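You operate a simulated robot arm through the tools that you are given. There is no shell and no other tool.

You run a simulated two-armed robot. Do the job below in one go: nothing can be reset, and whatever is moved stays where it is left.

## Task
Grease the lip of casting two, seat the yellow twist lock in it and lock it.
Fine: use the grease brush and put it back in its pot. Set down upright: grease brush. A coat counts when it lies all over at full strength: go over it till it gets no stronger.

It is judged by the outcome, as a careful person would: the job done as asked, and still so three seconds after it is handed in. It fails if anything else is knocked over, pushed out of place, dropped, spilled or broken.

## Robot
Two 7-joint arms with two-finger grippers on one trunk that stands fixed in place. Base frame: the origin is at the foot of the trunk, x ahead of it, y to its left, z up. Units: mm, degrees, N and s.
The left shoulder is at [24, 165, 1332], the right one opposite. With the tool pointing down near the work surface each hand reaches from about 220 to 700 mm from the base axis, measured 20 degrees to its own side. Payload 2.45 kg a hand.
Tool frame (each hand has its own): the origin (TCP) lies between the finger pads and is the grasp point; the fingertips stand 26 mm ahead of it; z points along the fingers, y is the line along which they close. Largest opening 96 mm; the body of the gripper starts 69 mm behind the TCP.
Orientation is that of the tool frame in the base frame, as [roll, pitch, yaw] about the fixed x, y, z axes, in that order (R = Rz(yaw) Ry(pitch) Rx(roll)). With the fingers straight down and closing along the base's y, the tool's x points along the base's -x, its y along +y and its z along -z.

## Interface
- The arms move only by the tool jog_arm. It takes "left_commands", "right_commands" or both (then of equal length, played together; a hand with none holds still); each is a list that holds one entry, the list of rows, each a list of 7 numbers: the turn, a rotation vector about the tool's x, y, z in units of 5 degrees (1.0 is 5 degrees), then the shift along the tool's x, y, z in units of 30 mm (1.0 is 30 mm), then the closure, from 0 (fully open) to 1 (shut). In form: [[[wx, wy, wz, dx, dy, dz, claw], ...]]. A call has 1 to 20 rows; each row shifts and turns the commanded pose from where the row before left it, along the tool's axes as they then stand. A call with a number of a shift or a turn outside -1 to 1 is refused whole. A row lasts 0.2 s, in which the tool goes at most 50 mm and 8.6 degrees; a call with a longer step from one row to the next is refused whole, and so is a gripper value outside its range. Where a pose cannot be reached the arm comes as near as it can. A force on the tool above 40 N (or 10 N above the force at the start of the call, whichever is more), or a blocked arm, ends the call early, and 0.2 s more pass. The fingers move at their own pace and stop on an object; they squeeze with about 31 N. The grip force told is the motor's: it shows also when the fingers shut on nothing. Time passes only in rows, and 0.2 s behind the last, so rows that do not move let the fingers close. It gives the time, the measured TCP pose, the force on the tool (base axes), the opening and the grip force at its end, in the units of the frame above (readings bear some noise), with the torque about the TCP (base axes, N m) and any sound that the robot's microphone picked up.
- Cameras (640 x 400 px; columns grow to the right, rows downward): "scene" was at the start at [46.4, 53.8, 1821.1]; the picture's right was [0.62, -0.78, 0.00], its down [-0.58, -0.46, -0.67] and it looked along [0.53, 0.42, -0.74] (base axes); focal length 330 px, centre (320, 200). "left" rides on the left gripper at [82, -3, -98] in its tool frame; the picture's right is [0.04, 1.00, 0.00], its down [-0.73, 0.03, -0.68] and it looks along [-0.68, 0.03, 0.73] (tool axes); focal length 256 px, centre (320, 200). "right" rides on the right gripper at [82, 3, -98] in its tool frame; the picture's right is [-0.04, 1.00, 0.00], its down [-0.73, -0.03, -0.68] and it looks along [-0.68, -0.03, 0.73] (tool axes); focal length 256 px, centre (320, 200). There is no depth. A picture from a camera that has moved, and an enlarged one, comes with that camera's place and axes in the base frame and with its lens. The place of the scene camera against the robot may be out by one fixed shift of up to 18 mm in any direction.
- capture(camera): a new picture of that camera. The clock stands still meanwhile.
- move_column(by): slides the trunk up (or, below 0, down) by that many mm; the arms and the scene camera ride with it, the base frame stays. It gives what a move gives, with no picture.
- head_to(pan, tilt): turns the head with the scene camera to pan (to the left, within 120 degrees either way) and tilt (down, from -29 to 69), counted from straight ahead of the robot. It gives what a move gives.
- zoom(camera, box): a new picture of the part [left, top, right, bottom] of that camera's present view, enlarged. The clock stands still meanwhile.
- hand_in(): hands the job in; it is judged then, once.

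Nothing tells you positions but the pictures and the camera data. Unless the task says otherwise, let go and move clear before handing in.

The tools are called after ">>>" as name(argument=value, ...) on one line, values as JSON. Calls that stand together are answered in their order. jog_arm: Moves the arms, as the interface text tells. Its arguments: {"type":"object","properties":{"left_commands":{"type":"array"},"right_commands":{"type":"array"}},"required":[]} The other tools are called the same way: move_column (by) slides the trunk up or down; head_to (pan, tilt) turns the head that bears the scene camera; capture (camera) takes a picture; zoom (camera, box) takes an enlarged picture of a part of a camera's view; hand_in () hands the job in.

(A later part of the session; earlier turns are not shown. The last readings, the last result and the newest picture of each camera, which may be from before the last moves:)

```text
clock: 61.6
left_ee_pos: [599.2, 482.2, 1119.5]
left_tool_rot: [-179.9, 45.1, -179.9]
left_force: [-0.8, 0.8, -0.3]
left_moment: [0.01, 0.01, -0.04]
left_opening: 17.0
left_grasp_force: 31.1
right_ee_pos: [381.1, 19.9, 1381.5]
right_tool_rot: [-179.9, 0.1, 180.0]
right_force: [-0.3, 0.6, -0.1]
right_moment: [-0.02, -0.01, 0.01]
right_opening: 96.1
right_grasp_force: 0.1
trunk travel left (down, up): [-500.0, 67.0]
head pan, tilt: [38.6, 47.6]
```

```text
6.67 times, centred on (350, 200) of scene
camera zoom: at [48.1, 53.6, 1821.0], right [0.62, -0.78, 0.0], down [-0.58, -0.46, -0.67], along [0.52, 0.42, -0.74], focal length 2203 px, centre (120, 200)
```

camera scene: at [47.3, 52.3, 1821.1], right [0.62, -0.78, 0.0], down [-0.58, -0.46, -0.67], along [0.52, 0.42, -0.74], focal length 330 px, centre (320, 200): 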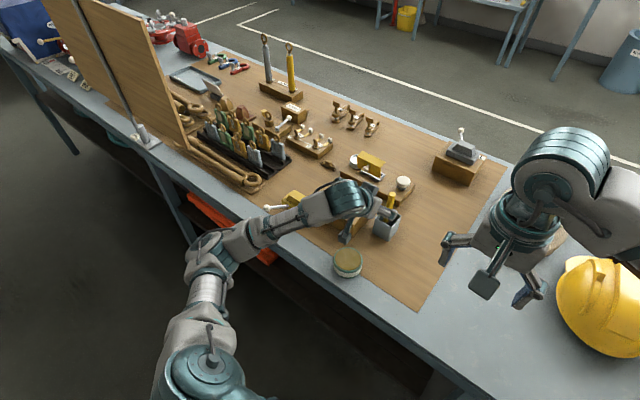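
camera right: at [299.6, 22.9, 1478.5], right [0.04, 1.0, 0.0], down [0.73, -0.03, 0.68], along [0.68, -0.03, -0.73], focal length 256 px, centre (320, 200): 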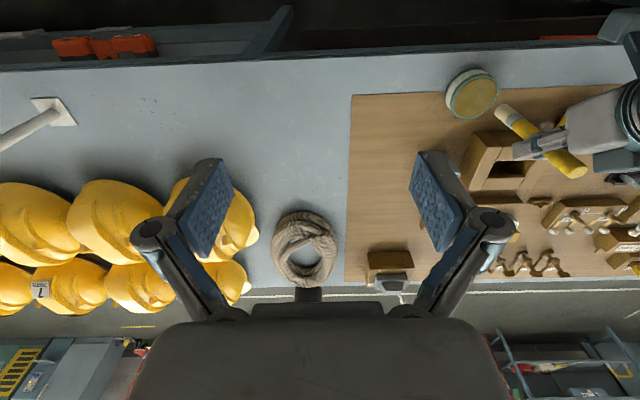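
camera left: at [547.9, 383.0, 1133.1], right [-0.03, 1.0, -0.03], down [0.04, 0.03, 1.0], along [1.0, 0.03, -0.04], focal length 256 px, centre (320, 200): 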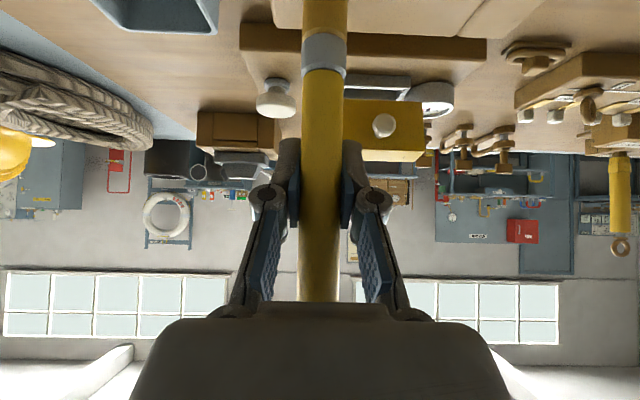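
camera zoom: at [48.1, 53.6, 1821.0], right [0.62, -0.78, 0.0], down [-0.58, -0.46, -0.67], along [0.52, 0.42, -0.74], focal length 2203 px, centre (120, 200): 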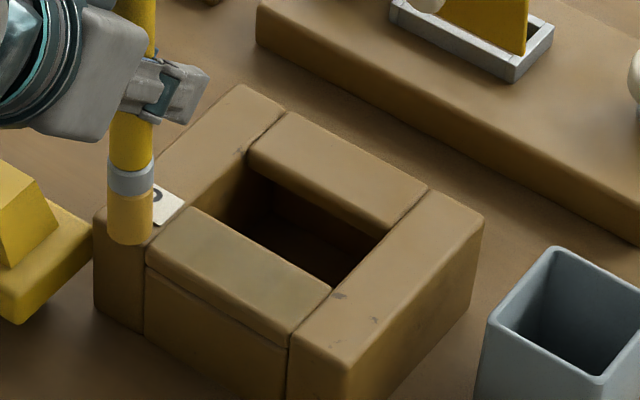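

The near slab looks greyer-olive all over. I continue with overlapping passes at slightly different spacing, then compare.

>>> jog_arm(left_commands=[[[0, 0, 0, -0.16, 0, 0.08, 1], [0, 0, 0, 0, -0.41, 0, 1], [0, 0, 0, 0, -0.41, 0, 1], [0, 0, 0, 0, -0.41, 0, 1], [0, 0, 0, 0, -0.41, 0, 1], [0, 0, 0, 0, -0.41, 0, 1], [0, 0, 0, 0, -0.41, 0, 1], [0, 0, 0, 0, -0.41, 0, 1], [0, 0, 0, 0, -0.41, 0, 1], [0, 0, 0, -0.19, 0, 0.19, 1], [0, 0, 0, 0, 0.41, 0, 1], [0, 0, 0, 0, 0.41, 0, 1], [0, 0, 0, 0, 0.41, 0, 1], [0, 0, 0, 0, 0.41, 0, 1], [0, 0, 0, 0, 0.41, 0, 1], [0, 0, 0, 0, 0.41, 0, 1], [0, 0, 0, 0, 0.41, 0, 1], [0, 0, 0, 0, 0.41, 0, 1], [0, 0, 0, 0, 0, 0, 1]]])

>>> zoom(camera="scene", box=[310, 170, 390, 230])

>>> jog_arm(left_commands=[[[0, 0, 0, -0.16, 0, 0.16, 1], [0, 0, 0, 0, -0.41, 0, 1], [0, 0, 0, 0, -0.41, 0, 1], [0, 0, 0, 0, -0.41, 0, 1], [0, 0, 0, 0, -0.41, 0, 1], [0, 0, 0, 0, -0.41, 0, 1], [0, 0, 0, 0, -0.41, 0, 1], [0, 0, 0, 0, -0.41, 0, 1], [0, 0, 0, 0, -0.41, 0, 1], [0, 0, 0, 0.4, 0, -0.4, 1], [0, 0, 0, 0, 0.41, 0, 1], [0, 0, 0, 0, 0.41, 0, 1], [0, 0, 0, 0, 0.41, 0, 1], [0, 0, 0, 0, 0.41, 0, 1], [0, 0, 0, 0, 0.41, 0, 1], [0, 0, 0, 0, 0.41, 0, 1], [0, 0, 0, 0, 0.41, 0, 1], [0, 0, 0, 0, 0.41, 0, 1], [0, 0, 0, 0, 0, 0, 1]]])

>>> zoom(camera="right", box=[480, 110, 560, 175])

>>> zoom(camera="scene", box=[310, 170, 390, 230])

```text
clock: 65.6
left_ee_pos: [612.2, 482.7, 1121.0]
left_tool_rot: [-180.0, 45.1, -179.9]
left_force: [0.3, 0.9, -0.6]
left_moment: [0.01, 0.02, 0.03]
left_opening: 17.4
left_grasp_force: 31.6
right_ee_pos: [379.7, 19.9, 1381.0]
right_tool_rot: [179.9, 0.1, 180.0]
right_force: [-0.9, 0.2, 0.3]
right_moment: [-0.02, 0.02, 0.0]
right_opening: 96.0
right_grasp_force: 0.1
trunk travel left (down, up): [-500.0, 67.0]
head pan, tilt: [38.6, 47.6]
```

```text
6.67 times, centred on (350, 200) of scene
camera zoom: at [48.1, 53.6, 1821.0], right [0.62, -0.78, 0.0], down [-0.58, -0.46, -0.67], along [0.52, 0.42, -0.74], focal length 2203 px, centre (120, 200)
```

zoom: 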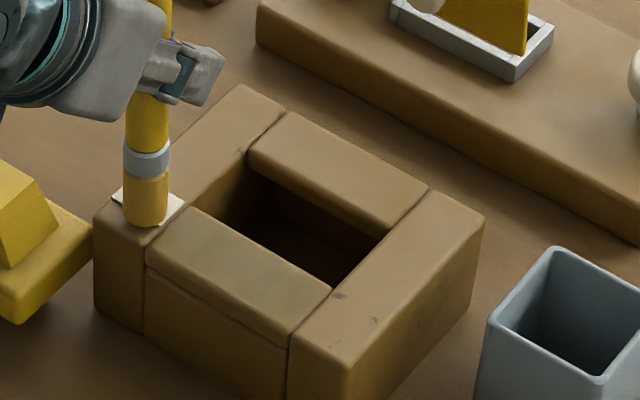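

```text
clock: 69.6
left_ee_pos: [602.8, 482.0, 1122.5]
left_tool_rot: [180.0, 45.1, -179.9]
left_force: [-0.4, 0.0, -0.9]
left_moment: [0.01, -0.01, 0.02]
left_opening: 17.5
left_grasp_force: 31.1
right_ee_pos: [380.7, 20.1, 1380.2]
right_tool_rot: [180.0, 0.2, -180.0]
right_force: [-0.6, -0.2, -0.2]
right_moment: [-0.05, 0.04, 0.0]
right_opening: 96.1
right_grasp_force: 0.1
trunk travel left (down, up): [-500.0, 67.0]
head pan, tilt: [38.6, 47.6]
```

```text
6.15 times, centred on (520, 142) of right
camera zoom: at [298.9, 23.2, 1478.7], right [0.04, 1.0, 0.0], down [0.73, -0.03, 0.68], along [0.68, -0.03, -0.73], focal length 1575 px, centre (-911, 554)
```

zoom: 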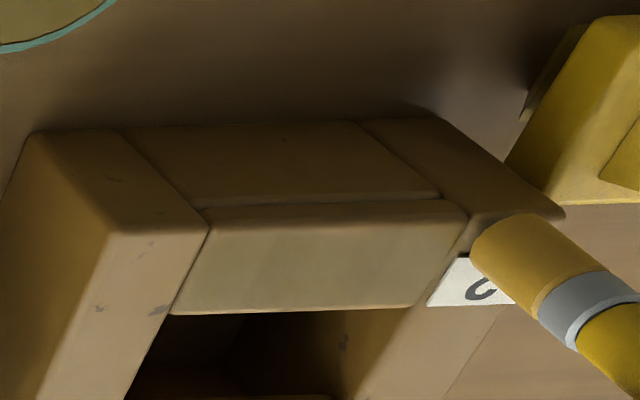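

```text
6.67 times, centred on (350, 200) of scene
camera zoom: at [48.0, 53.6, 1821.0], right [0.62, -0.78, 0.0], down [-0.58, -0.46, -0.67], along [0.52, 0.42, -0.74], focal length 2203 px, centre (120, 200)
```

zoom: 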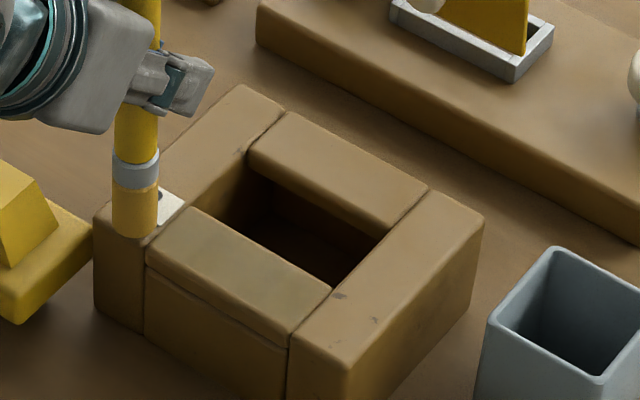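

The tint now looks even, but I need a sharper view to judge strength. I lift away and tilt the hand so its camera can look down on the slab.

>>> jog_arm(left_commands=[[[0, 0, 0, -0.47, 0, -0.47, 1], [0, 0, 0, -0.47, 0, -0.47, 1], [0, 0, 0, 0.53, -0.83, -0.53, 1], [0, 0, 0, 0.53, -0.83, -0.53, 1], [0, 0, 0, 0.53, -0.83, -0.53, 1], [0, 0, 0, 0.53, -0.83, -0.53, 1], [0, 1, 0, 0, 0, 0, 1], [0, 1, 0, 0, 0, 0, 1], [0, 1, 0, 0, 0, 0, 1], [0, 1, 0, 0, 0, 0, 1], [0, 1, 0, 0, 0, 0, 1], [0, 1, 0, 0, 0, 0, 1], [0, 1, 0, 0, 0, 0, 1], [0, 1, 0, 0, 0, 0, 1], [0, 1, 0, 0, 0, 0, 1], [0, 0, 0, 0, 0, 0, 1]]])

>>> capture(camera="left")

```text
clock: 73.0
left_ee_pos: [512.6, 381.8, 1162.6]
left_tool_rot: [180.0, -0.1, -179.9]
left_force: [0.0, -0.4, -0.2]
left_moment: [0.0, -0.01, 0.01]
left_opening: 17.4
left_grasp_force: 31.2
right_ee_pos: [379.5, 19.6, 1382.2]
right_tool_rot: [-180.0, 0.1, 180.0]
right_force: [-0.2, -0.2, 0.8]
right_moment: [0.0, -0.03, 0.01]
right_opening: 96.3
right_grasp_force: 0.0
trunk travel left (down, up): [-500.0, 67.0]
head pan, tilt: [38.6, 47.6]
```

```text
taken
camera left: at [430.5, 379.1, 1260.1], right [-0.04, 1.0, 0.0], down [0.73, 0.03, 0.68], along [0.68, 0.03, -0.73], focal length 256 px, centre (320, 200)
```

left: 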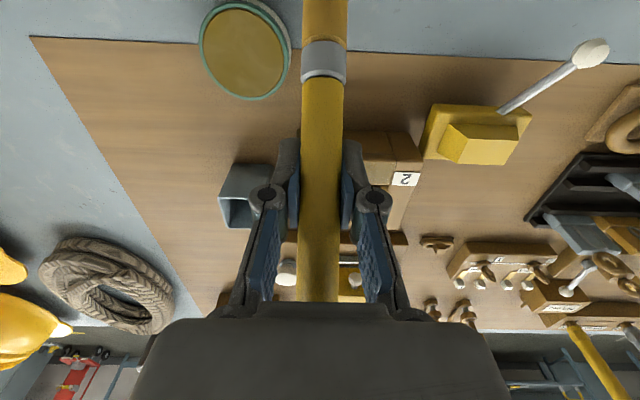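

>>> jog_arm(left_commands=[[[0, 0, 0, 0, -0.9, 0, 1], [0, 0, 0, 0, -0.9, 0, 1], [0, 0, 0, 0, -0.9, 0, 1], [0, 0, 0, 0, 0, 0, 1], [0, 0, 0, 0, 0, 0, 1]]])

>>> capture(camera="left")

>>> zoom(camera="left", box=[350, 110, 500, 240])

>>> zoom(camera="scene", box=[310, 170, 390, 230])

>>> zoom(camera="right", box=[480, 110, 560, 195])

```text
clock: 74.2
left_ee_pos: [514.0, 301.3, 1162.1]
left_tool_rot: [-180.0, 0.1, -179.9]
left_force: [0.4, -0.7, -1.2]
left_moment: [0.0, 0.0, 0.04]
left_opening: 17.4
left_grasp_force: 30.8
right_ee_pos: [380.1, 20.6, 1380.8]
right_tool_rot: [180.0, 0.0, -180.0]
right_force: [0.1, -0.2, 0.5]
right_moment: [-0.02, 0.01, 0.0]
right_opening: 95.8
right_grasp_force: 0.1
trunk travel left (down, up): [-500.0, 67.0]
head pan, tilt: [38.6, 47.6]
```

```text
taken
camera left: at [431.4, 298.4, 1259.0], right [-0.04, 1.0, 0.0], down [0.73, 0.03, 0.68], along [0.68, 0.03, -0.73], focal length 256 px, centre (320, 200)
```

left: 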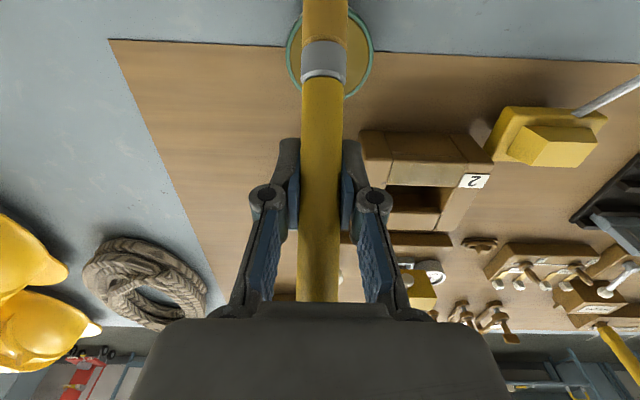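

```text
3.08 times, centred on (425, 175) of left
camera zoom: at [431.4, 298.4, 1259.0], right [-0.04, 1.0, 0.0], down [0.73, 0.03, 0.68], along [0.68, 0.03, -0.73], focal length 788 px, centre (-3, 277)
```

zoom: 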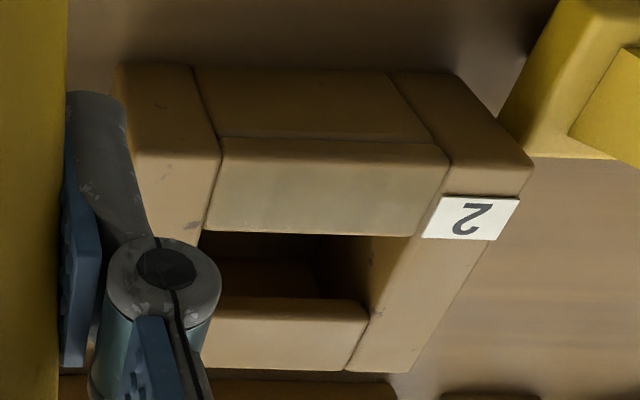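

```text
6.67 times, centred on (350, 200) of scene
camera zoom: at [48.6, 53.0, 1821.0], right [0.62, -0.78, 0.0], down [-0.58, -0.46, -0.67], along [0.52, 0.42, -0.74], focal length 2203 px, centre (120, 200)
```

zoom: 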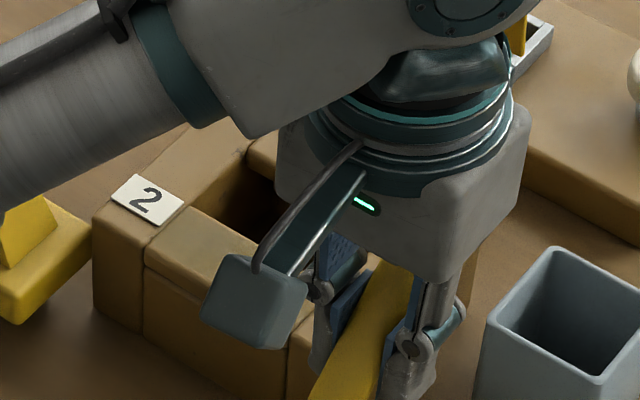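

```text
4.71 times, centred on (520, 152) of right
camera zoom: at [298.8, 24.6, 1478.7], right [0.04, 1.0, 0.0], down [0.73, -0.03, 0.68], along [0.68, -0.03, -0.73], focal length 1205 px, centre (-621, 424)
```

zoom: 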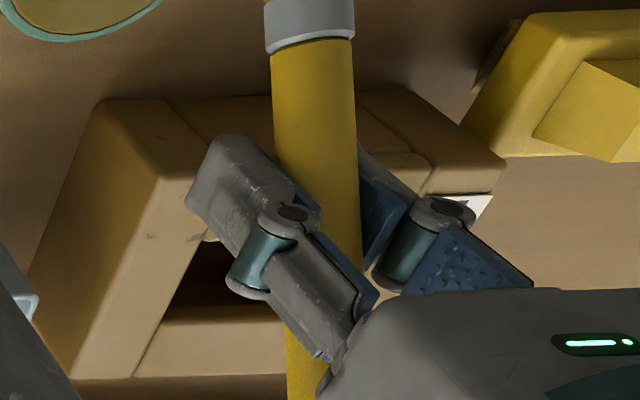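

From here the coat on the near slab is seen as an even grey-olive film. I dip again and repeat the passes, then compare from this same viewpoint to see if it gets any stronger.

>>> jog_arm(left_commands=[[[0, -1, 0, 0, 0, 0, 1], [0, -1, 0, 0, 0, 0, 1], [0, -1, 0, 0, 0, 0, 1], [0, -1, 0, 0, 0, 0, 1], [0, -1, 0, 0, 0, 0, 1], [0, -1, 0, 0, 0, 0, 1], [0, -1, 0, 0, 0, 0, 1], [0, -1, 0, 0, 0, 0, 1], [0, -1, 0, 0, 0, 0, 1], [0, 0, 0, 0.47, 0.3, -0.47, 1], [0, 0, 0, 0, 0, 0, 1], [0, 0, 0, 0.6, 0, 0.6, 1], [0, 0, 0, 0.6, 0, 0.6, 1], [0, 0, 0, 0.45, 0, 0.45, 1], [0, 0, 0, 0, 0.3, 0, 1], [0, 0, 0, 0.2, 0, -0.2, 1], [0, 0, 0, 0, -0.3, 0, 1], [0, 0, 0, 0, -0.3, 0, 1], [0, 0, 0, -0.2, 0, 0.2, 1], [0, 0, 0, 0, 0.3, 0, 1]]])

>>> zoom(camera="right", box=[430, 50, 550, 140])

```text
clock: 78.4
left_ee_pos: [491.6, 311.5, 1091.1]
left_tool_rot: [-179.9, 45.1, -179.8]
left_force: [-0.6, 1.2, -1.4]
left_moment: [-0.04, -0.01, 0.0]
left_opening: 17.2
left_grasp_force: 31.0
right_ee_pos: [380.0, 20.5, 1381.4]
right_tool_rot: [180.0, 0.1, -180.0]
right_force: [0.3, 1.1, -0.2]
right_moment: [0.01, 0.02, 0.01]
right_opening: 96.4
right_grasp_force: 0.0
trunk travel left (down, up): [-500.0, 67.0]
head pan, tilt: [38.6, 47.6]
```

```text
4.44 times, centred on (490, 95) of right
camera zoom: at [298.4, 23.9, 1478.8], right [0.04, 1.0, 0.0], down [0.73, -0.03, 0.68], along [0.68, -0.03, -0.73], focal length 1138 px, centre (-436, 667)
```

zoom: 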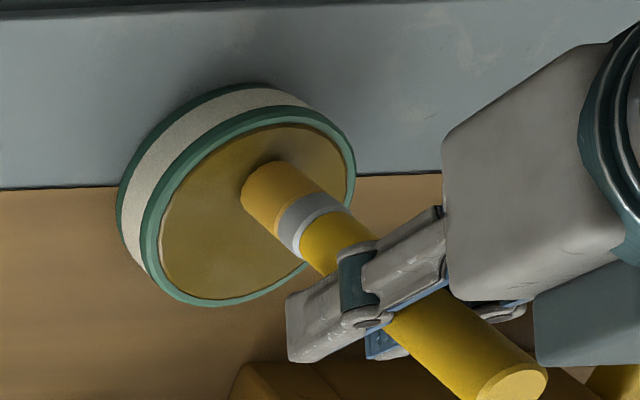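

>>> jog_arm(left_commands=[[[0, 0, 0, -0.691, 0, -0.691, 1], [0, 0, 0, -0.691, 0, -0.691, 1], [0, 0, 0, -0.691, 0, -0.691, 1], [0, 0, 0, -0.619, 0.6, 0.619, 1], [0, 0, 0, -0.619, 0.6, 0.619, 1], [0, 0, 0, -0.619, 0.6, 0.619, 1], [0, 0, 0, -0.619, 0.6, 0.619, 1], [0, 0, 0, 0, 0, 0, 1], [0, 0, 0, 0.672, 0, 0.672, 1], [0, 0, 0, 0.672, 0, 0.672, 1], [0, 0, 0, 0, 0.417, 0, 1], [0, 0, 0, 0, 0.417, 0, 1], [0, 0, 0, 0, 0.417, 0, 1], [0, 0, 0, 0, 0.417, 0, 1], [0, 0, 0, 0, 0.417, 0, 1], [0, 0, 0, 0, 0.417, 0, 1], [0, 0, 0, 0, 0.417, 0, 1], [0, 0, 0, 0, 0.417, 0, 1], [0, 0, 0, -0.165, 0, 0.165, 1]]])

>>> jog_arm(left_commands=[[[0, 0, 0, 0, -0.417, 0, 1], [0, 0, 0, 0, -0.417, 0, 1], [0, 0, 0, 0, -0.417, 0, 1], [0, 0, 0, 0, -0.417, 0, 1], [0, 0, 0, 0, -0.417, 0, 1], [0, 0, 0, 0, -0.417, 0, 1], [0, 0, 0, 0, -0.417, 0, 1], [0, 0, 0, 0, -0.417, 0, 1], [0, 0, 0, -0.165, 0, 0.165, 1], [0, 0, 0, 0, 0.417, 0, 1], [0, 0, 0, 0, 0.417, 0, 1], [0, 0, 0, 0, 0.417, 0, 1], [0, 0, 0, 0, 0.417, 0, 1], [0, 0, 0, 0, 0.417, 0, 1], [0, 0, 0, 0, 0.417, 0, 1], [0, 0, 0, 0, 0.417, 0, 1], [0, 0, 0, 0, 0.417, 0, 1], [0, 0, 0, -0.165, 0, 0.165, 1]]])

>>> zoom(camera="scene", box=[310, 170, 390, 230])

>>> zoom(camera="right", box=[480, 110, 560, 175])

```text
clock: 82.4
left_ee_pos: [606.8, 482.8, 1122.1]
left_tool_rot: [-179.9, 45.0, -179.8]
left_force: [0.2, 0.3, -1.8]
left_moment: [-0.01, 0.04, 0.01]
left_opening: 17.4
left_grasp_force: 31.0
right_ee_pos: [382.4, 19.0, 1380.9]
right_tool_rot: [180.0, 0.0, 179.9]
right_force: [-0.4, 0.9, 0.0]
right_moment: [0.01, -0.02, -0.03]
right_opening: 95.7
right_grasp_force: 0.0
trunk travel left (down, up): [-500.0, 67.0]
head pan, tilt: [38.6, 47.6]
```

```text
clock: 86.2
left_ee_pos: [620.5, 483.5, 1121.2]
left_tool_rot: [-180.0, 45.2, -180.0]
left_force: [1.0, -0.2, 0.1]
left_moment: [0.01, 0.01, -0.04]
left_opening: 17.5
left_grasp_force: 31.0
right_ee_pos: [381.4, 19.1, 1379.7]
right_tool_rot: [180.0, 0.0, -180.0]
right_force: [0.0, 0.2, 0.2]
right_moment: [0.01, 0.02, -0.01]
right_opening: 95.8
right_grasp_force: 0.0
trunk travel left (down, up): [-500.0, 67.0]
head pan, tilt: [38.6, 47.6]
```

```text
6.67 times, centred on (350, 200) of scene
camera zoom: at [48.8, 53.7, 1821.0], right [0.62, -0.78, 0.0], down [-0.58, -0.46, -0.67], along [0.52, 0.42, -0.74], focal length 2203 px, centre (120, 200)
```

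zoom: 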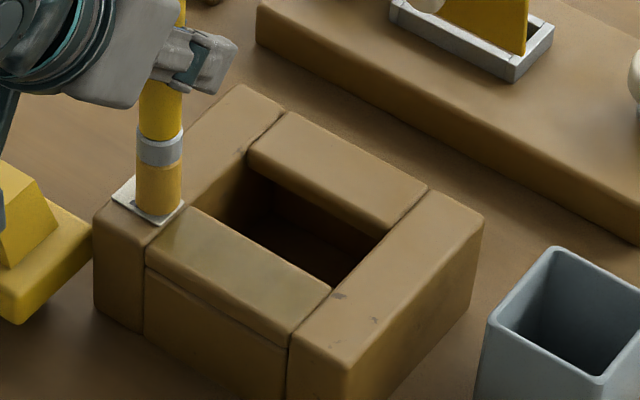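

```text
6.15 times, centred on (520, 142) of right
camera zoom: at [299.6, 23.2, 1478.5], right [0.04, 1.0, 0.0], down [0.73, -0.03, 0.68], along [0.68, -0.03, -0.73], focal length 1575 px, centre (-911, 554)
```

zoom: 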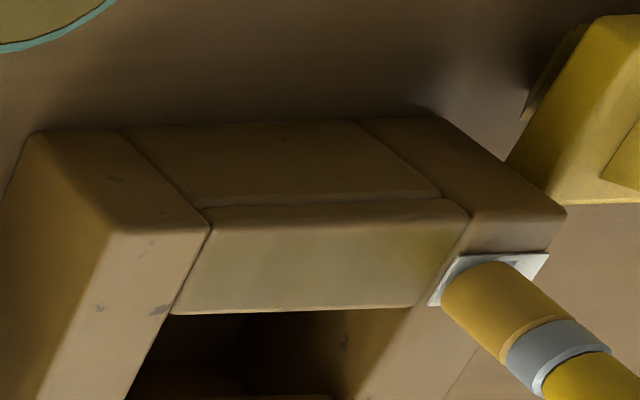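

>>> jog_arm(left_commands=[[[0, 0, 0, 0, -0.417, 0, 1], [0, 0, 0, 0, -0.417, 0, 1], [0, 0, 0, 0, -0.417, 0, 1], [0, 0, 0, 0, -0.417, 0, 1], [0, 0, 0, 0, -0.417, 0, 1], [0, 0, 0, 0, -0.417, 0, 1], [0, 0, 0, 0, -0.417, 0, 1], [0, 0, 0, 0, -0.417, 0, 1], [0, 0, 0, -0.12, 0, 0.12, 1], [0, 0, 0, 0, 0.417, 0, 1], [0, 0, 0, 0, 0.417, 0, 1], [0, 0, 0, 0, 0.417, 0, 1], [0, 0, 0, 0, 0.417, 0, 1], [0, 0, 0, 0, 0.417, 0, 1], [0, 0, 0, 0, 0.417, 0, 1], [0, 0, 0, 0, 0.417, 0, 1], [0, 0, 0, 0, 0.417, 0, 1], [0, 0, 0, 0.28, 0, -0.28, 1]]])

>>> jog_arm(left_commands=[[[0, 0, 0, 0, -0.417, 0, 1], [0, 0, 0, 0, -0.417, 0, 1], [0, 0, 0, 0, -0.417, 0, 1], [0, 0, 0, 0, -0.417, 0, 1], [0, 0, 0, 0, -0.417, 0, 1], [0, 0, 0, 0, -0.417, 0, 1], [0, 0, 0, 0, -0.417, 0, 1], [0, 0, 0, 0, -0.417, 0, 1], [0, 0, 0, 0.3, 0, -0.3, 1], [0, 0, 0, 0, 0.417, 0, 1], [0, 0, 0, 0, 0.417, 0, 1], [0, 0, 0, 0, 0.417, 0, 1], [0, 0, 0, 0, 0.417, 0, 1], [0, 0, 0, 0, 0.417, 0, 1], [0, 0, 0, 0, 0.417, 0, 1], [0, 0, 0, 0, 0.417, 0, 1], [0, 0, 0, 0, 0.417, 0, 1], [0, 0, 0, 0, 0, 0, 1]]])

>>> zoom(camera="scene", box=[310, 170, 390, 230])

>>> zoom(camera="right", box=[480, 110, 560, 175])

```text
clock: 90.0
left_ee_pos: [612.6, 483.6, 1123.6]
left_tool_rot: [-180.0, 45.1, -180.0]
left_force: [-0.5, 0.0, -0.5]
left_moment: [-0.02, 0.0, -0.02]
left_opening: 17.4
left_grasp_force: 30.3
right_ee_pos: [380.2, 20.6, 1381.9]
right_tool_rot: [180.0, 0.2, 180.0]
right_force: [0.2, 0.3, -0.1]
right_moment: [0.0, 0.02, 0.0]
right_opening: 96.0
right_grasp_force: 0.0
trunk travel left (down, up): [-500.0, 67.0]
head pan, tilt: [38.6, 47.6]
```

```text
clock: 93.8
left_ee_pos: [600.8, 482.7, 1122.9]
left_tool_rot: [180.0, 45.0, -180.0]
left_force: [-0.7, 0.1, -0.8]
left_moment: [0.03, -0.01, -0.02]
left_opening: 17.3
left_grasp_force: 31.1
right_ee_pos: [380.3, 20.0, 1381.0]
right_tool_rot: [180.0, 0.1, -180.0]
right_force: [-1.2, 0.2, -0.4]
right_moment: [0.04, 0.03, 0.02]
right_opening: 96.0
right_grasp_force: 0.1
trunk travel left (down, up): [-500.0, 67.0]
head pan, tilt: [38.6, 47.6]
```

```text
6.67 times, centred on (350, 200) of scene
camera zoom: at [48.0, 53.6, 1821.0], right [0.62, -0.78, 0.0], down [-0.58, -0.46, -0.67], along [0.52, 0.42, -0.74], focal length 2203 px, centre (120, 200)
```

zoom: 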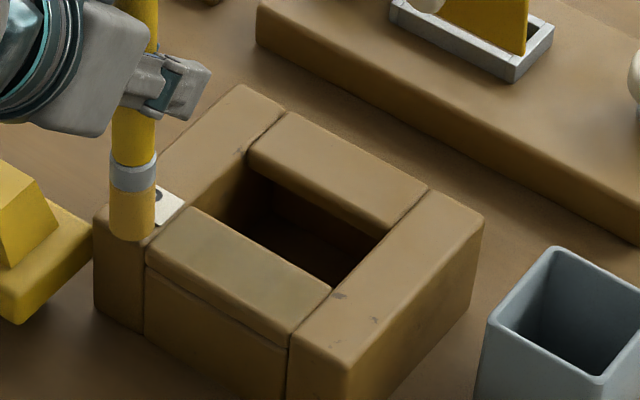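

```text
6.15 times, centred on (520, 142) of right
camera zoom: at [299.0, 23.2, 1478.7], right [0.04, 1.0, 0.0], down [0.73, -0.03, 0.68], along [0.68, -0.03, -0.73], focal length 1575 px, centre (-911, 554)
```

zoom: 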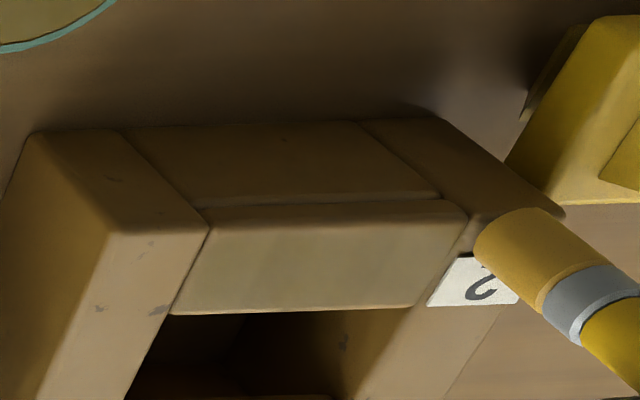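

After re-dipping and many more passes, the film looks identical to before, so it's at full strength over the near lip slab. Now I carry the brush back over its pot and check alignment.

>>> jog_arm(left_commands=[[[0, 0, 0, -0.648, 0, -0.648, 1], [0, 0, 0, -0.648, 0, -0.648, 1], [0, 0, 0, -0.286, -0.89, 0.286, 1], [0, 0, 0, -0.286, -0.89, 0.286, 1], [0, 0, 0, -0.286, -0.89, 0.286, 1], [0, 0, 0, -0.286, -0.89, 0.286, 1], [0, 0, 0, -0.286, -0.89, 0.286, 1], [0, 0, 0, -0.286, -0.89, 0.286, 1], [0, 0, 0, -0.286, -0.89, 0.286, 1], [0, 0, 0, 0, 0, 0, 1], [0, 0, 0, 0, 0, 0, 1]]])

>>> capture(camera="left")

>>> zoom(camera="right", box=[400, 110, 560, 230])

>>> zoom(camera="scene", box=[320, 140, 430, 260])

```text
clock: 96.2
left_ee_pos: [685.9, 297.8, 1178.6]
left_tool_rot: [-180.0, 45.1, -179.8]
left_force: [-0.6, 0.3, -1.9]
left_moment: [0.0, -0.04, 0.01]
left_opening: 17.2
left_grasp_force: 31.5
right_ee_pos: [379.8, 21.4, 1380.5]
right_tool_rot: [179.9, 0.1, -180.0]
right_force: [-0.4, -0.3, 0.7]
right_moment: [0.02, 0.01, -0.01]
right_opening: 96.0
right_grasp_force: 0.0
trunk travel left (down, up): [-500.0, 67.0]
head pan, tilt: [38.6, 47.6]
```

```text
taken
camera left: at [557.7, 294.1, 1190.2], right [-0.03, 1.0, -0.03], down [0.04, 0.03, 1.0], along [1.0, 0.03, -0.04], focal length 256 px, centre (320, 200)
```

left: 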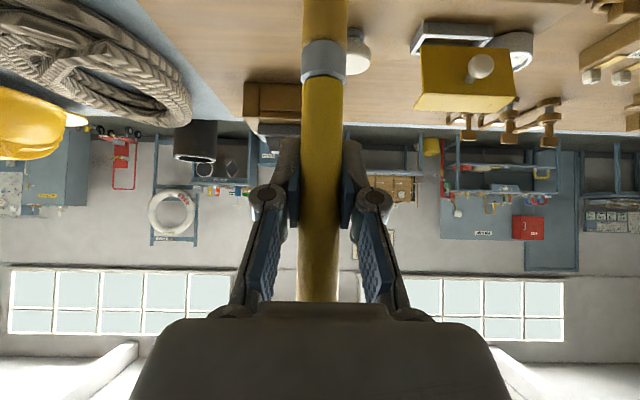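

```text
3.33 times, centred on (480, 170) of right
camera zoom: at [298.5, 24.5, 1478.8], right [0.04, 1.0, 0.0], down [0.73, -0.03, 0.68], along [0.68, -0.03, -0.73], focal length 853 px, centre (-213, 300)
```

zoom: 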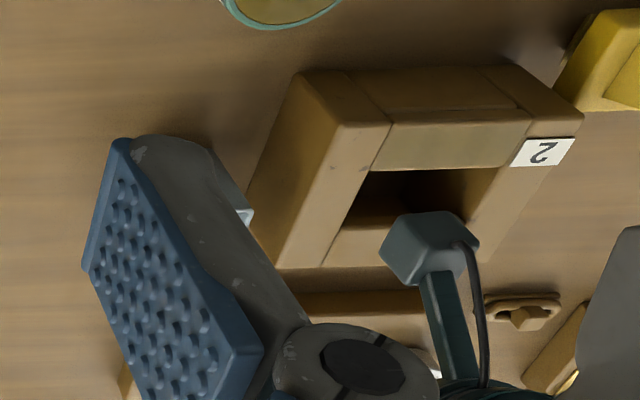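

```text
3.33 times, centred on (375, 200) of scene
camera zoom: at [48.6, 52.1, 1821.1], right [0.62, -0.78, 0.0], down [-0.58, -0.46, -0.67], along [0.52, 0.42, -0.74], focal length 1101 px, centre (137, 200)
```

zoom: 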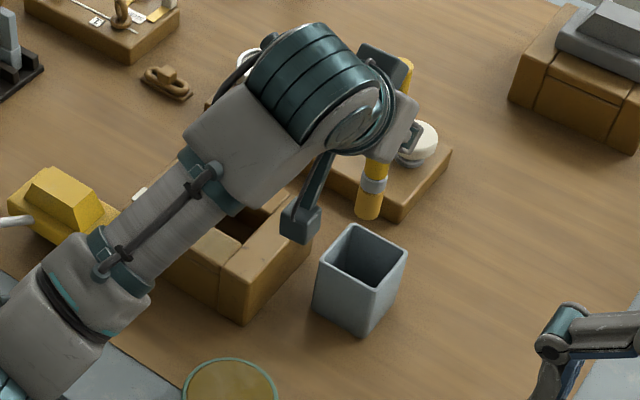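

The ferrule sits about 8 mm higher in the grip than at first: the brush slid up during the dips, so my later passes may have barely touched. The tip is now about 98 mm below the grasp point. I'll go back, dip properly with force checks, and repeat the passes with true contact.

>>> jog_arm(left_commands=[[[0, 0, 0, 0.647, 0.057, -0.647, 1], [0, 0, 0, 0.647, 0.057, -0.647, 1], [0, 0, 0, 0.647, 0.057, -0.647, 1], [0, 0, 0, 0.647, 0.057, -0.647, 1], [0, 0, 0, 0.647, 0.057, -0.647, 1], [0, 0, 0, 0.647, 0.057, -0.647, 1], [0, 0, 0, 0.647, 0.057, -0.647, 1], [0, 0, 0, 0, 0, 0, 1], [0, 0, 0, 0.65, 0, 0.65, 1], [0, 0, 0, 0.65, 0, 0.65, 1], [0, 0, 0, 0.65, 0, 0.65, 1], [0, 0, 0, 0, 0, 0, 1]]])

>>> jog_arm(left_commands=[[[0, 0, 0, 0.07, 0, 0.07, 1], [0, 0, 0, 0, 0, 0, 1]]])

>>> jog_arm(left_commands=[[[0, 0, 0, 0.07, 0, 0.07, 1], [0, 0, 0, 0, 0, 0, 1]]])

>>> zoom(camera="right", box=[430, 50, 550, 140])

>>> capture(camera="left")

```text
clock: 98.8
left_ee_pos: [494.4, 306.3, 1095.3]
left_tool_rot: [180.0, 45.0, -179.9]
left_force: [0.1, 0.4, -0.5]
left_moment: [0.0, -0.03, -0.01]
left_opening: 17.3
left_grasp_force: 30.7
right_ee_pos: [381.1, 20.2, 1380.6]
right_tool_rot: [180.0, 0.0, 179.9]
right_force: [-1.1, 0.3, 0.1]
right_moment: [0.01, 0.0, -0.01]
right_opening: 96.1
right_grasp_force: 0.1
trunk travel left (down, up): [-500.0, 67.0]
head pan, tilt: [38.6, 47.6]
```

```text
clock: 99.4
left_ee_pos: [493.5, 306.7, 1092.6]
left_tool_rot: [-180.0, 45.1, -179.9]
left_force: [-0.5, 0.1, 0.1]
left_moment: [-0.03, 0.0, -0.03]
left_opening: 17.4
left_grasp_force: 31.2
right_ee_pos: [380.1, 19.7, 1381.3]
right_tool_rot: [-180.0, 0.0, -179.9]
right_force: [-0.1, 1.0, 0.2]
right_moment: [-0.01, 0.0, -0.01]
right_opening: 96.0
right_grasp_force: 0.1
trunk travel left (down, up): [-500.0, 67.0]
head pan, tilt: [38.6, 47.6]
```

```text
clock: 100.0
left_ee_pos: [494.3, 307.8, 1089.4]
left_tool_rot: [179.9, 45.1, -179.9]
left_force: [-0.1, 0.2, -0.8]
left_moment: [0.0, 0.01, 0.03]
left_opening: 17.2
left_grasp_force: 30.9
right_ee_pos: [380.5, 21.0, 1382.3]
right_tool_rot: [-180.0, 0.1, 180.0]
right_force: [1.1, -0.1, -0.2]
right_moment: [0.03, -0.02, 0.04]
right_opening: 96.0
right_grasp_force: 0.0
trunk travel left (down, up): [-500.0, 67.0]
head pan, tilt: [38.6, 47.6]
```

```text
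4.44 times, centred on (490, 95) of right
camera zoom: at [299.0, 23.2, 1478.7], right [0.04, 1.0, 0.0], down [0.73, -0.03, 0.68], along [0.68, -0.03, -0.73], focal length 1138 px, centre (-436, 667)
```

zoom: 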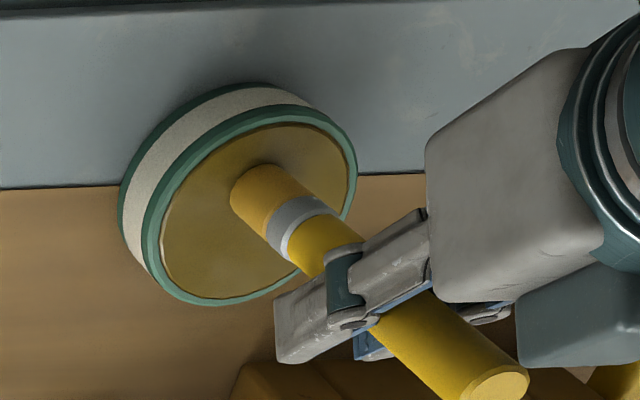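

```text
taken
camera left: at [366.0, 304.0, 1100.8], right [-0.03, 1.0, -0.03], down [0.04, 0.03, 1.0], along [1.0, 0.03, -0.04], focal length 256 px, centre (320, 200)
```

left: 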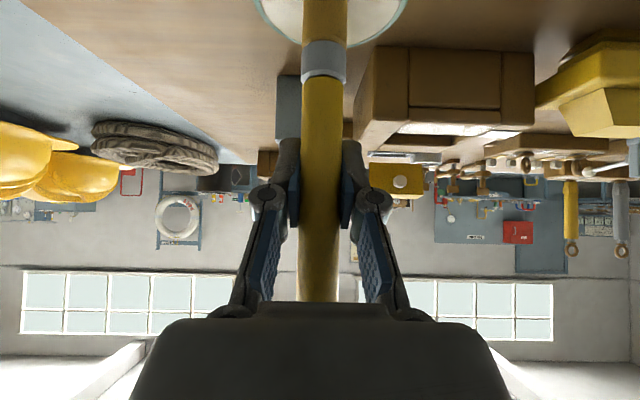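

>>> zoom(camera="left", box=[270, 0, 370, 110])

>>> zoom(camera="left", box=[340, 20, 560, 170])

>>> zoom(camera="right", box=[470, 70, 530, 115])

```text
3.64 times, centred on (320, 55) of left
camera zoom: at [366.0, 304.0, 1100.8], right [-0.03, 1.0, -0.03], down [0.04, 0.03, 1.0], along [1.0, 0.03, -0.04], focal length 931 px, centre (320, 727)
```

zoom: 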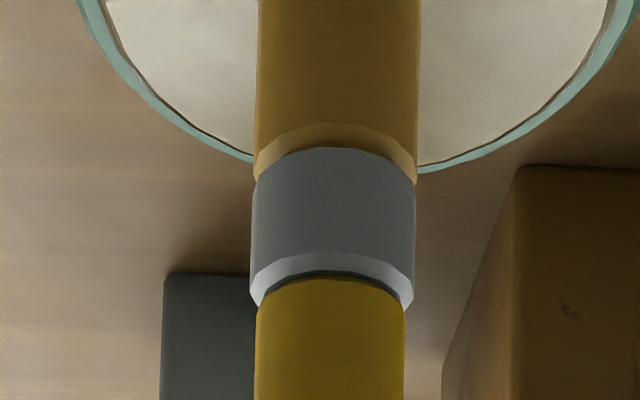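

```text
2.67 times, centred on (450, 95) of left
camera zoom: at [366.0, 304.0, 1100.8], right [-0.03, 1.0, -0.03], down [0.04, 0.03, 1.0], along [1.0, 0.03, -0.04], focal length 683 px, centre (-27, 480)
```

zoom: 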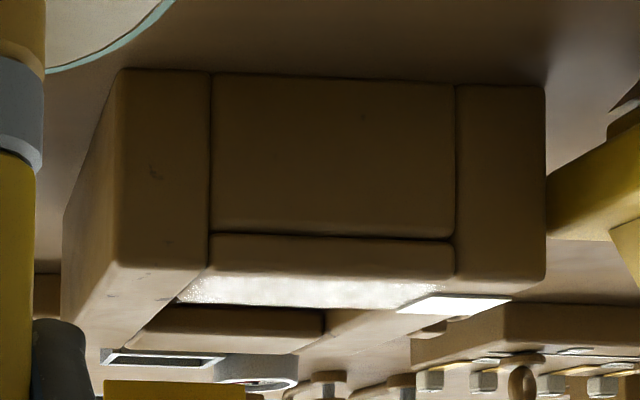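

```text
8.89 times, centred on (500, 92) of right
camera zoom: at [299.0, 23.2, 1478.7], right [0.04, 1.0, 0.0], down [0.73, -0.03, 0.68], along [0.68, -0.03, -0.73], focal length 2276 px, centre (-1280, 1156)
```

zoom: 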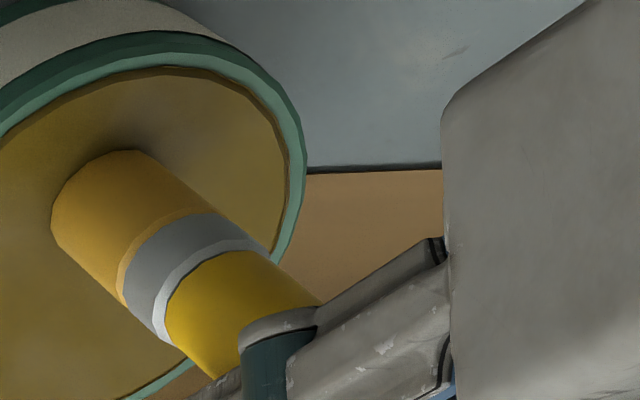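

The grazing view is useful: the near slab's top shines with grease, the far bar's does not. I dip a little deeper and swirl, watching the force, then re-coat with firm contact and test the far bar properly.

>>> jog_arm(left_commands=[[[0, 0, 0, 0.09, 0, 0.09, 1], [0, 0, 0, 0, 0, 0, 1], [0, 0, 0, 0, 0.3, 0, 1], [0, 0, 0, 0.2, 0, -0.2, 1], [0, 0, 0, 0, -0.3, 0, 1], [0, 0, 0, 0, -0.3, 0, 1], [0, 0, 0, -0.2, 0, 0.2, 1], [0, 0, 0, -0.2, 0, 0.2, 1], [0, 0, 0, 0, 0.3, 0, 1], [0, 0, 0, 0.2, 0, -0.2, 1], [0, 0, 0, 0, 0, 0, 1]]])

>>> zoom(camera="left", box=[270, 0, 370, 110])

>>> zoom(camera="right", box=[470, 70, 530, 115])

```text
clock: 102.4
left_ee_pos: [493.4, 308.1, 1082.8]
left_tool_rot: [179.9, 44.9, -179.9]
left_force: [0.3, 1.1, 3.4]
left_moment: [0.11, 0.09, 0.02]
left_opening: 17.4
left_grasp_force: 30.8
right_ee_pos: [379.8, 21.9, 1381.1]
right_tool_rot: [180.0, 0.1, -179.9]
right_force: [-0.2, 0.2, -0.1]
right_moment: [0.0, 0.0, 0.03]
right_opening: 96.0
right_grasp_force: 0.1
trunk travel left (down, up): [-500.0, 67.0]
head pan, tilt: [38.6, 47.6]
```

```text
3.64 times, centred on (320, 55) of left
camera zoom: at [364.9, 304.7, 1094.9], right [-0.03, 1.0, -0.03], down [0.04, 0.03, 1.0], along [1.0, 0.03, -0.04], focal length 931 px, centre (320, 727)
```

zoom: 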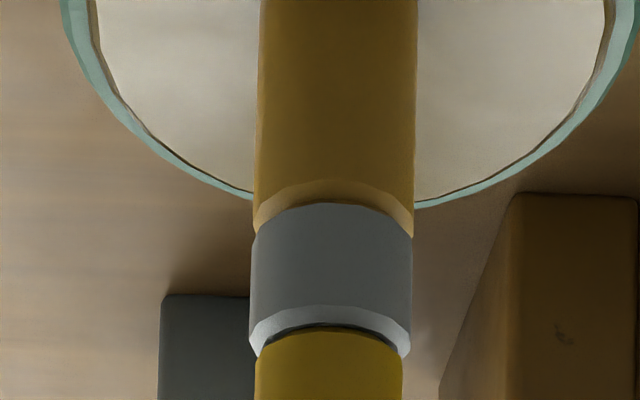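

```text
8.89 times, centred on (500, 92) of right
camera zoom: at [298.4, 24.4, 1478.8], right [0.04, 1.0, 0.0], down [0.73, -0.03, 0.68], along [0.68, -0.03, -0.73], focal length 2276 px, centre (-1280, 1156)
```

zoom: 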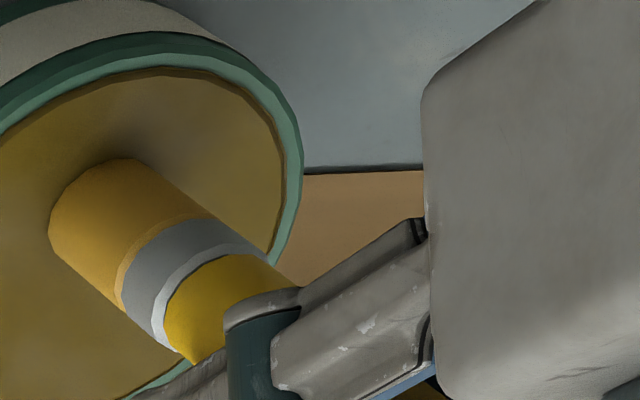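

The grease surface is firm; the brush was pushed up in the grip so its tip is now about 90 mm below the grasp point. I'll account for that: carry it to the near slab and lower until I feel contact.

>>> jog_arm(left_commands=[[[0, 0, 0, -0.572, 0, -0.572, 1], [0, 0, 0, -0.572, 0, -0.572, 1], [0, 0, 0, -0.572, 0, -0.572, 1], [0, 0, 0, -0.572, 0, -0.572, 1], [0, 0, 0, -0.628, 0.617, 0.628, 1], [0, 0, 0, -0.628, 0.617, 0.628, 1], [0, 0, 0, -0.628, 0.617, 0.628, 1], [0, 0, 0, -0.628, 0.617, 0.628, 1], [0, 0, 0, 0, 0, 0, 1], [0, 0, 0, 0.65, 0, 0.65, 1], [0, 0, 0, 0.65, 0, 0.65, 1], [0, 0, 0, 0.2, 0, 0.2, 1], [0, 0, 0, 0, 0, 0, 1]]])

>>> jog_arm(left_commands=[[[0, 0, 0, 0.05, 0, 0.05, 1], [0, 0, 0, 0, 0, 0, 1]]])

>>> zoom(camera="left", box=[270, 0, 370, 110])

>>> zoom(camera="right", box=[480, 110, 560, 175])

```text
clock: 105.2
left_ee_pos: [600.0, 381.6, 1118.3]
left_tool_rot: [-180.0, 45.1, -179.8]
left_force: [0.6, -1.4, -0.1]
left_moment: [0.02, -0.02, 0.02]
left_opening: 17.3
left_grasp_force: 30.7
right_ee_pos: [380.4, 19.4, 1380.6]
right_tool_rot: [-179.9, 0.1, -179.9]
right_force: [0.1, 0.9, 0.0]
right_moment: [0.01, 0.01, 0.01]
right_opening: 95.8
right_grasp_force: 0.0
trunk travel left (down, up): [-500.0, 67.0]
head pan, tilt: [38.6, 47.6]
```

```text
clock: 105.8
left_ee_pos: [599.7, 382.0, 1115.4]
left_tool_rot: [-180.0, 45.1, -179.9]
left_force: [0.2, 1.2, 0.3]
left_moment: [0.02, 0.05, 0.0]
left_opening: 17.4
left_grasp_force: 31.0
right_ee_pos: [380.7, 19.9, 1381.1]
right_tool_rot: [-180.0, 0.0, -180.0]
right_force: [-0.4, 0.3, 0.5]
right_moment: [0.01, -0.02, -0.03]
right_opening: 95.9
right_grasp_force: 0.0
trunk travel left (down, up): [-500.0, 67.0]
head pan, tilt: [38.6, 47.6]
```

```text
3.64 times, centred on (320, 55) of left
camera zoom: at [471.4, 378.0, 1128.3], right [-0.03, 1.0, -0.03], down [0.04, 0.03, 1.0], along [1.0, 0.03, -0.04], focal length 931 px, centre (320, 727)
```

zoom: 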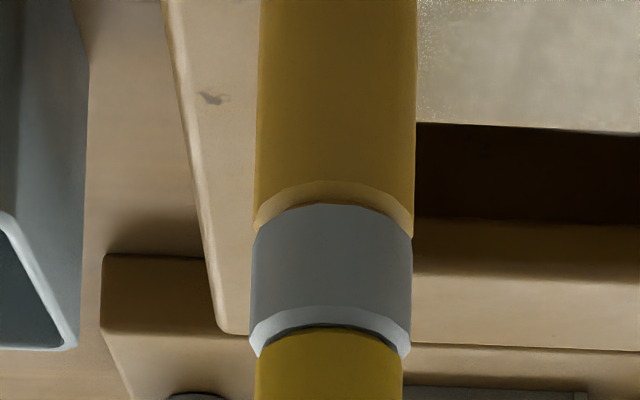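

```text
6.15 times, centred on (520, 142) of right
camera zoom: at [298.8, 23.3, 1478.7], right [0.04, 1.0, 0.0], down [0.73, -0.03, 0.68], along [0.68, -0.03, -0.73], focal length 1575 px, centre (-911, 554)
```

zoom: 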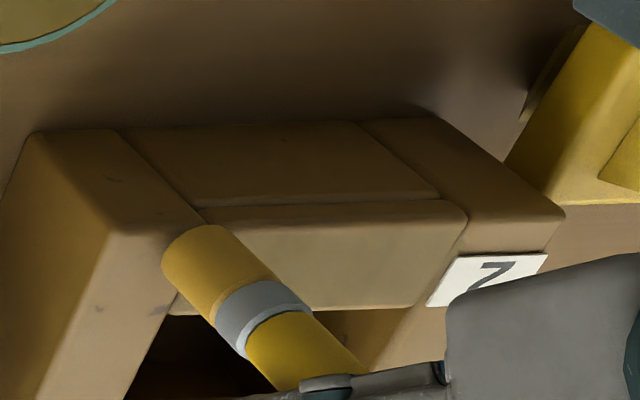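

This grazing close-up shows the coat is still a bit streaky and weaker at the slab's −y edge. I press slightly further and make slow strokes with real contact.

>>> jog_arm(left_commands=[[[0, 0, 0, 0.06, 0, 0.06, 1], [0, 0, 0, 0, 0.4, 0, 1], [0, 0, 0, 0, 0.4, 0, 1], [0, 0, 0, 0, 0.4, 0, 1], [0, 0, 0, 0, 0.4, 0, 1], [0, 0, 0, 0, 0.4, 0, 1], [0, 0, 0, 0, 0.4, 0, 1], [0, 0, 0, 0, 0.4, 0, 1], [0, 0, 0, 0, 0.4, 0, 1], [0, 0, 0, -0.165, 0, 0.165, 1], [0, 0, 0, 0, -0.4, 0, 1], [0, 0, 0, 0, -0.4, 0, 1], [0, 0, 0, 0, -0.4, 0, 1], [0, 0, 0, 0, -0.4, 0, 1], [0, 0, 0, 0, -0.4, 0, 1], [0, 0, 0, 0, -0.4, 0, 1], [0, 0, 0, 0, -0.4, 0, 1], [0, 0, 0, 0, -0.4, 0, 1], [0, 0, 0, 0, 0, 0, 1]]])

>>> zoom(camera="left", box=[270, 0, 370, 110])

>>> capture(camera="left")

>>> zoom(camera="right", box=[480, 110, 560, 175])

```text
clock: 109.8
left_ee_pos: [607.0, 383.0, 1113.9]
left_tool_rot: [180.0, 45.1, -179.9]
left_force: [0.2, -0.1, 0.3]
left_moment: [-0.01, -0.01, 0.03]
left_opening: 17.4
left_grasp_force: 30.6
right_ee_pos: [380.8, 20.3, 1381.0]
right_tool_rot: [180.0, 0.0, -180.0]
right_force: [0.4, 0.0, -0.4]
right_moment: [0.0, -0.02, -0.04]
right_opening: 96.2
right_grasp_force: 0.0
trunk travel left (down, up): [-500.0, 67.0]
head pan, tilt: [38.6, 47.6]
```

```text
3.64 times, centred on (320, 55) of left
camera zoom: at [478.9, 378.9, 1124.8], right [-0.03, 1.0, -0.03], down [0.04, 0.03, 1.0], along [1.0, 0.03, -0.04], focal length 931 px, centre (320, 727)
```

zoom: 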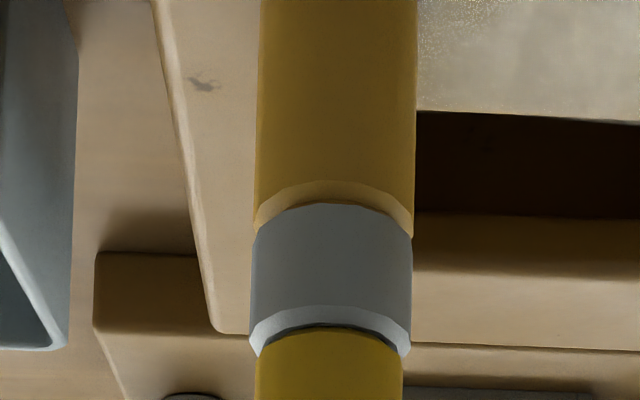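

```text
taken
camera left: at [478.9, 378.9, 1124.8], right [-0.03, 1.0, -0.03], down [0.04, 0.03, 1.0], along [1.0, 0.03, -0.04], focal length 256 px, centre (320, 200)
```

left: 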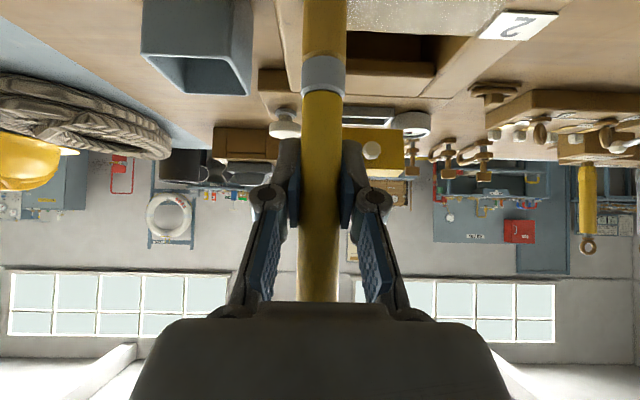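

```text
6.15 times, centred on (520, 142) of right
camera zoom: at [298.8, 23.3, 1478.7], right [0.04, 1.0, 0.0], down [0.73, -0.03, 0.68], along [0.68, -0.03, -0.73], focal length 1575 px, centre (-911, 554)
```

zoom: 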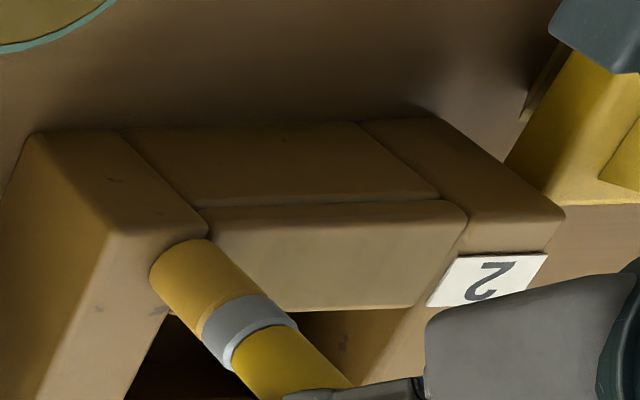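

>>> jog_arm(left_commands=[[[0, 0, 0, 0, 0.6, 0, 1], [0, 0, 0, 0, 0.6, 0, 1], [0, 0, 0, 0.05, 0, 0.05, 1], [0, 0, 0, 0, 0, 0, 1]]])

>>> jog_arm(left_commands=[[[0, 0, 0, 0.05, 0, 0.05, 1], [0, 0, 0, 0, 0, 0, 1]]])

>>> zoom(camera="left", box=[270, 0, 370, 110])

>>> zoom(camera="right", box=[480, 110, 560, 175])

```text
clock: 110.8
left_ee_pos: [606.0, 417.7, 1112.7]
left_tool_rot: [180.0, 45.4, 180.0]
left_force: [0.7, 1.8, 10.2]
left_moment: [0.19, 0.01, -0.01]
left_opening: 17.3
left_grasp_force: 30.7
right_ee_pos: [380.5, 18.0, 1380.4]
right_tool_rot: [179.9, 0.0, 180.0]
right_force: [0.0, 0.3, -0.3]
right_moment: [0.02, 0.0, -0.03]
right_opening: 96.1
right_grasp_force: 0.0
trunk travel left (down, up): [-500.0, 67.0]
head pan, tilt: [38.6, 47.6]
```

```text
clock: 111.4
left_ee_pos: [606.5, 417.1, 1112.5]
left_tool_rot: [179.7, 45.5, 180.0]
left_force: [3.3, 3.5, 20.8]
left_moment: [0.33, -0.08, -0.06]
left_opening: 17.3
left_grasp_force: 31.2
right_ee_pos: [379.3, 18.4, 1381.6]
right_tool_rot: [179.8, 0.1, -179.9]
right_force: [0.3, 0.0, 0.7]
right_moment: [0.02, -0.02, 0.01]
right_opening: 96.2
right_grasp_force: 0.1
trunk travel left (down, up): [-500.0, 67.0]
head pan, tilt: [38.6, 47.6]
```

```text
3.64 times, centred on (320, 55) of left
camera zoom: at [477.7, 413.7, 1123.2], right [-0.03, 1.0, -0.03], down [0.03, 0.03, 1.0], along [1.0, 0.03, -0.03], focal length 931 px, centre (320, 727)
```

zoom: 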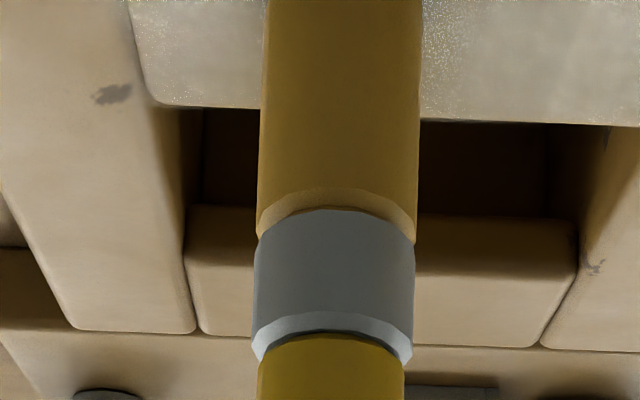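

```text
6.15 times, centred on (520, 142) of right
camera zoom: at [296.9, 22.0, 1479.3], right [0.04, 1.0, 0.0], down [0.73, -0.03, 0.68], along [0.68, -0.03, -0.73], focal length 1575 px, centre (-911, 554)
```

zoom: 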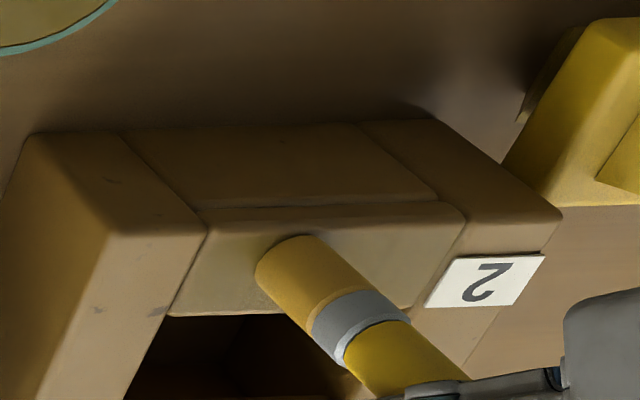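

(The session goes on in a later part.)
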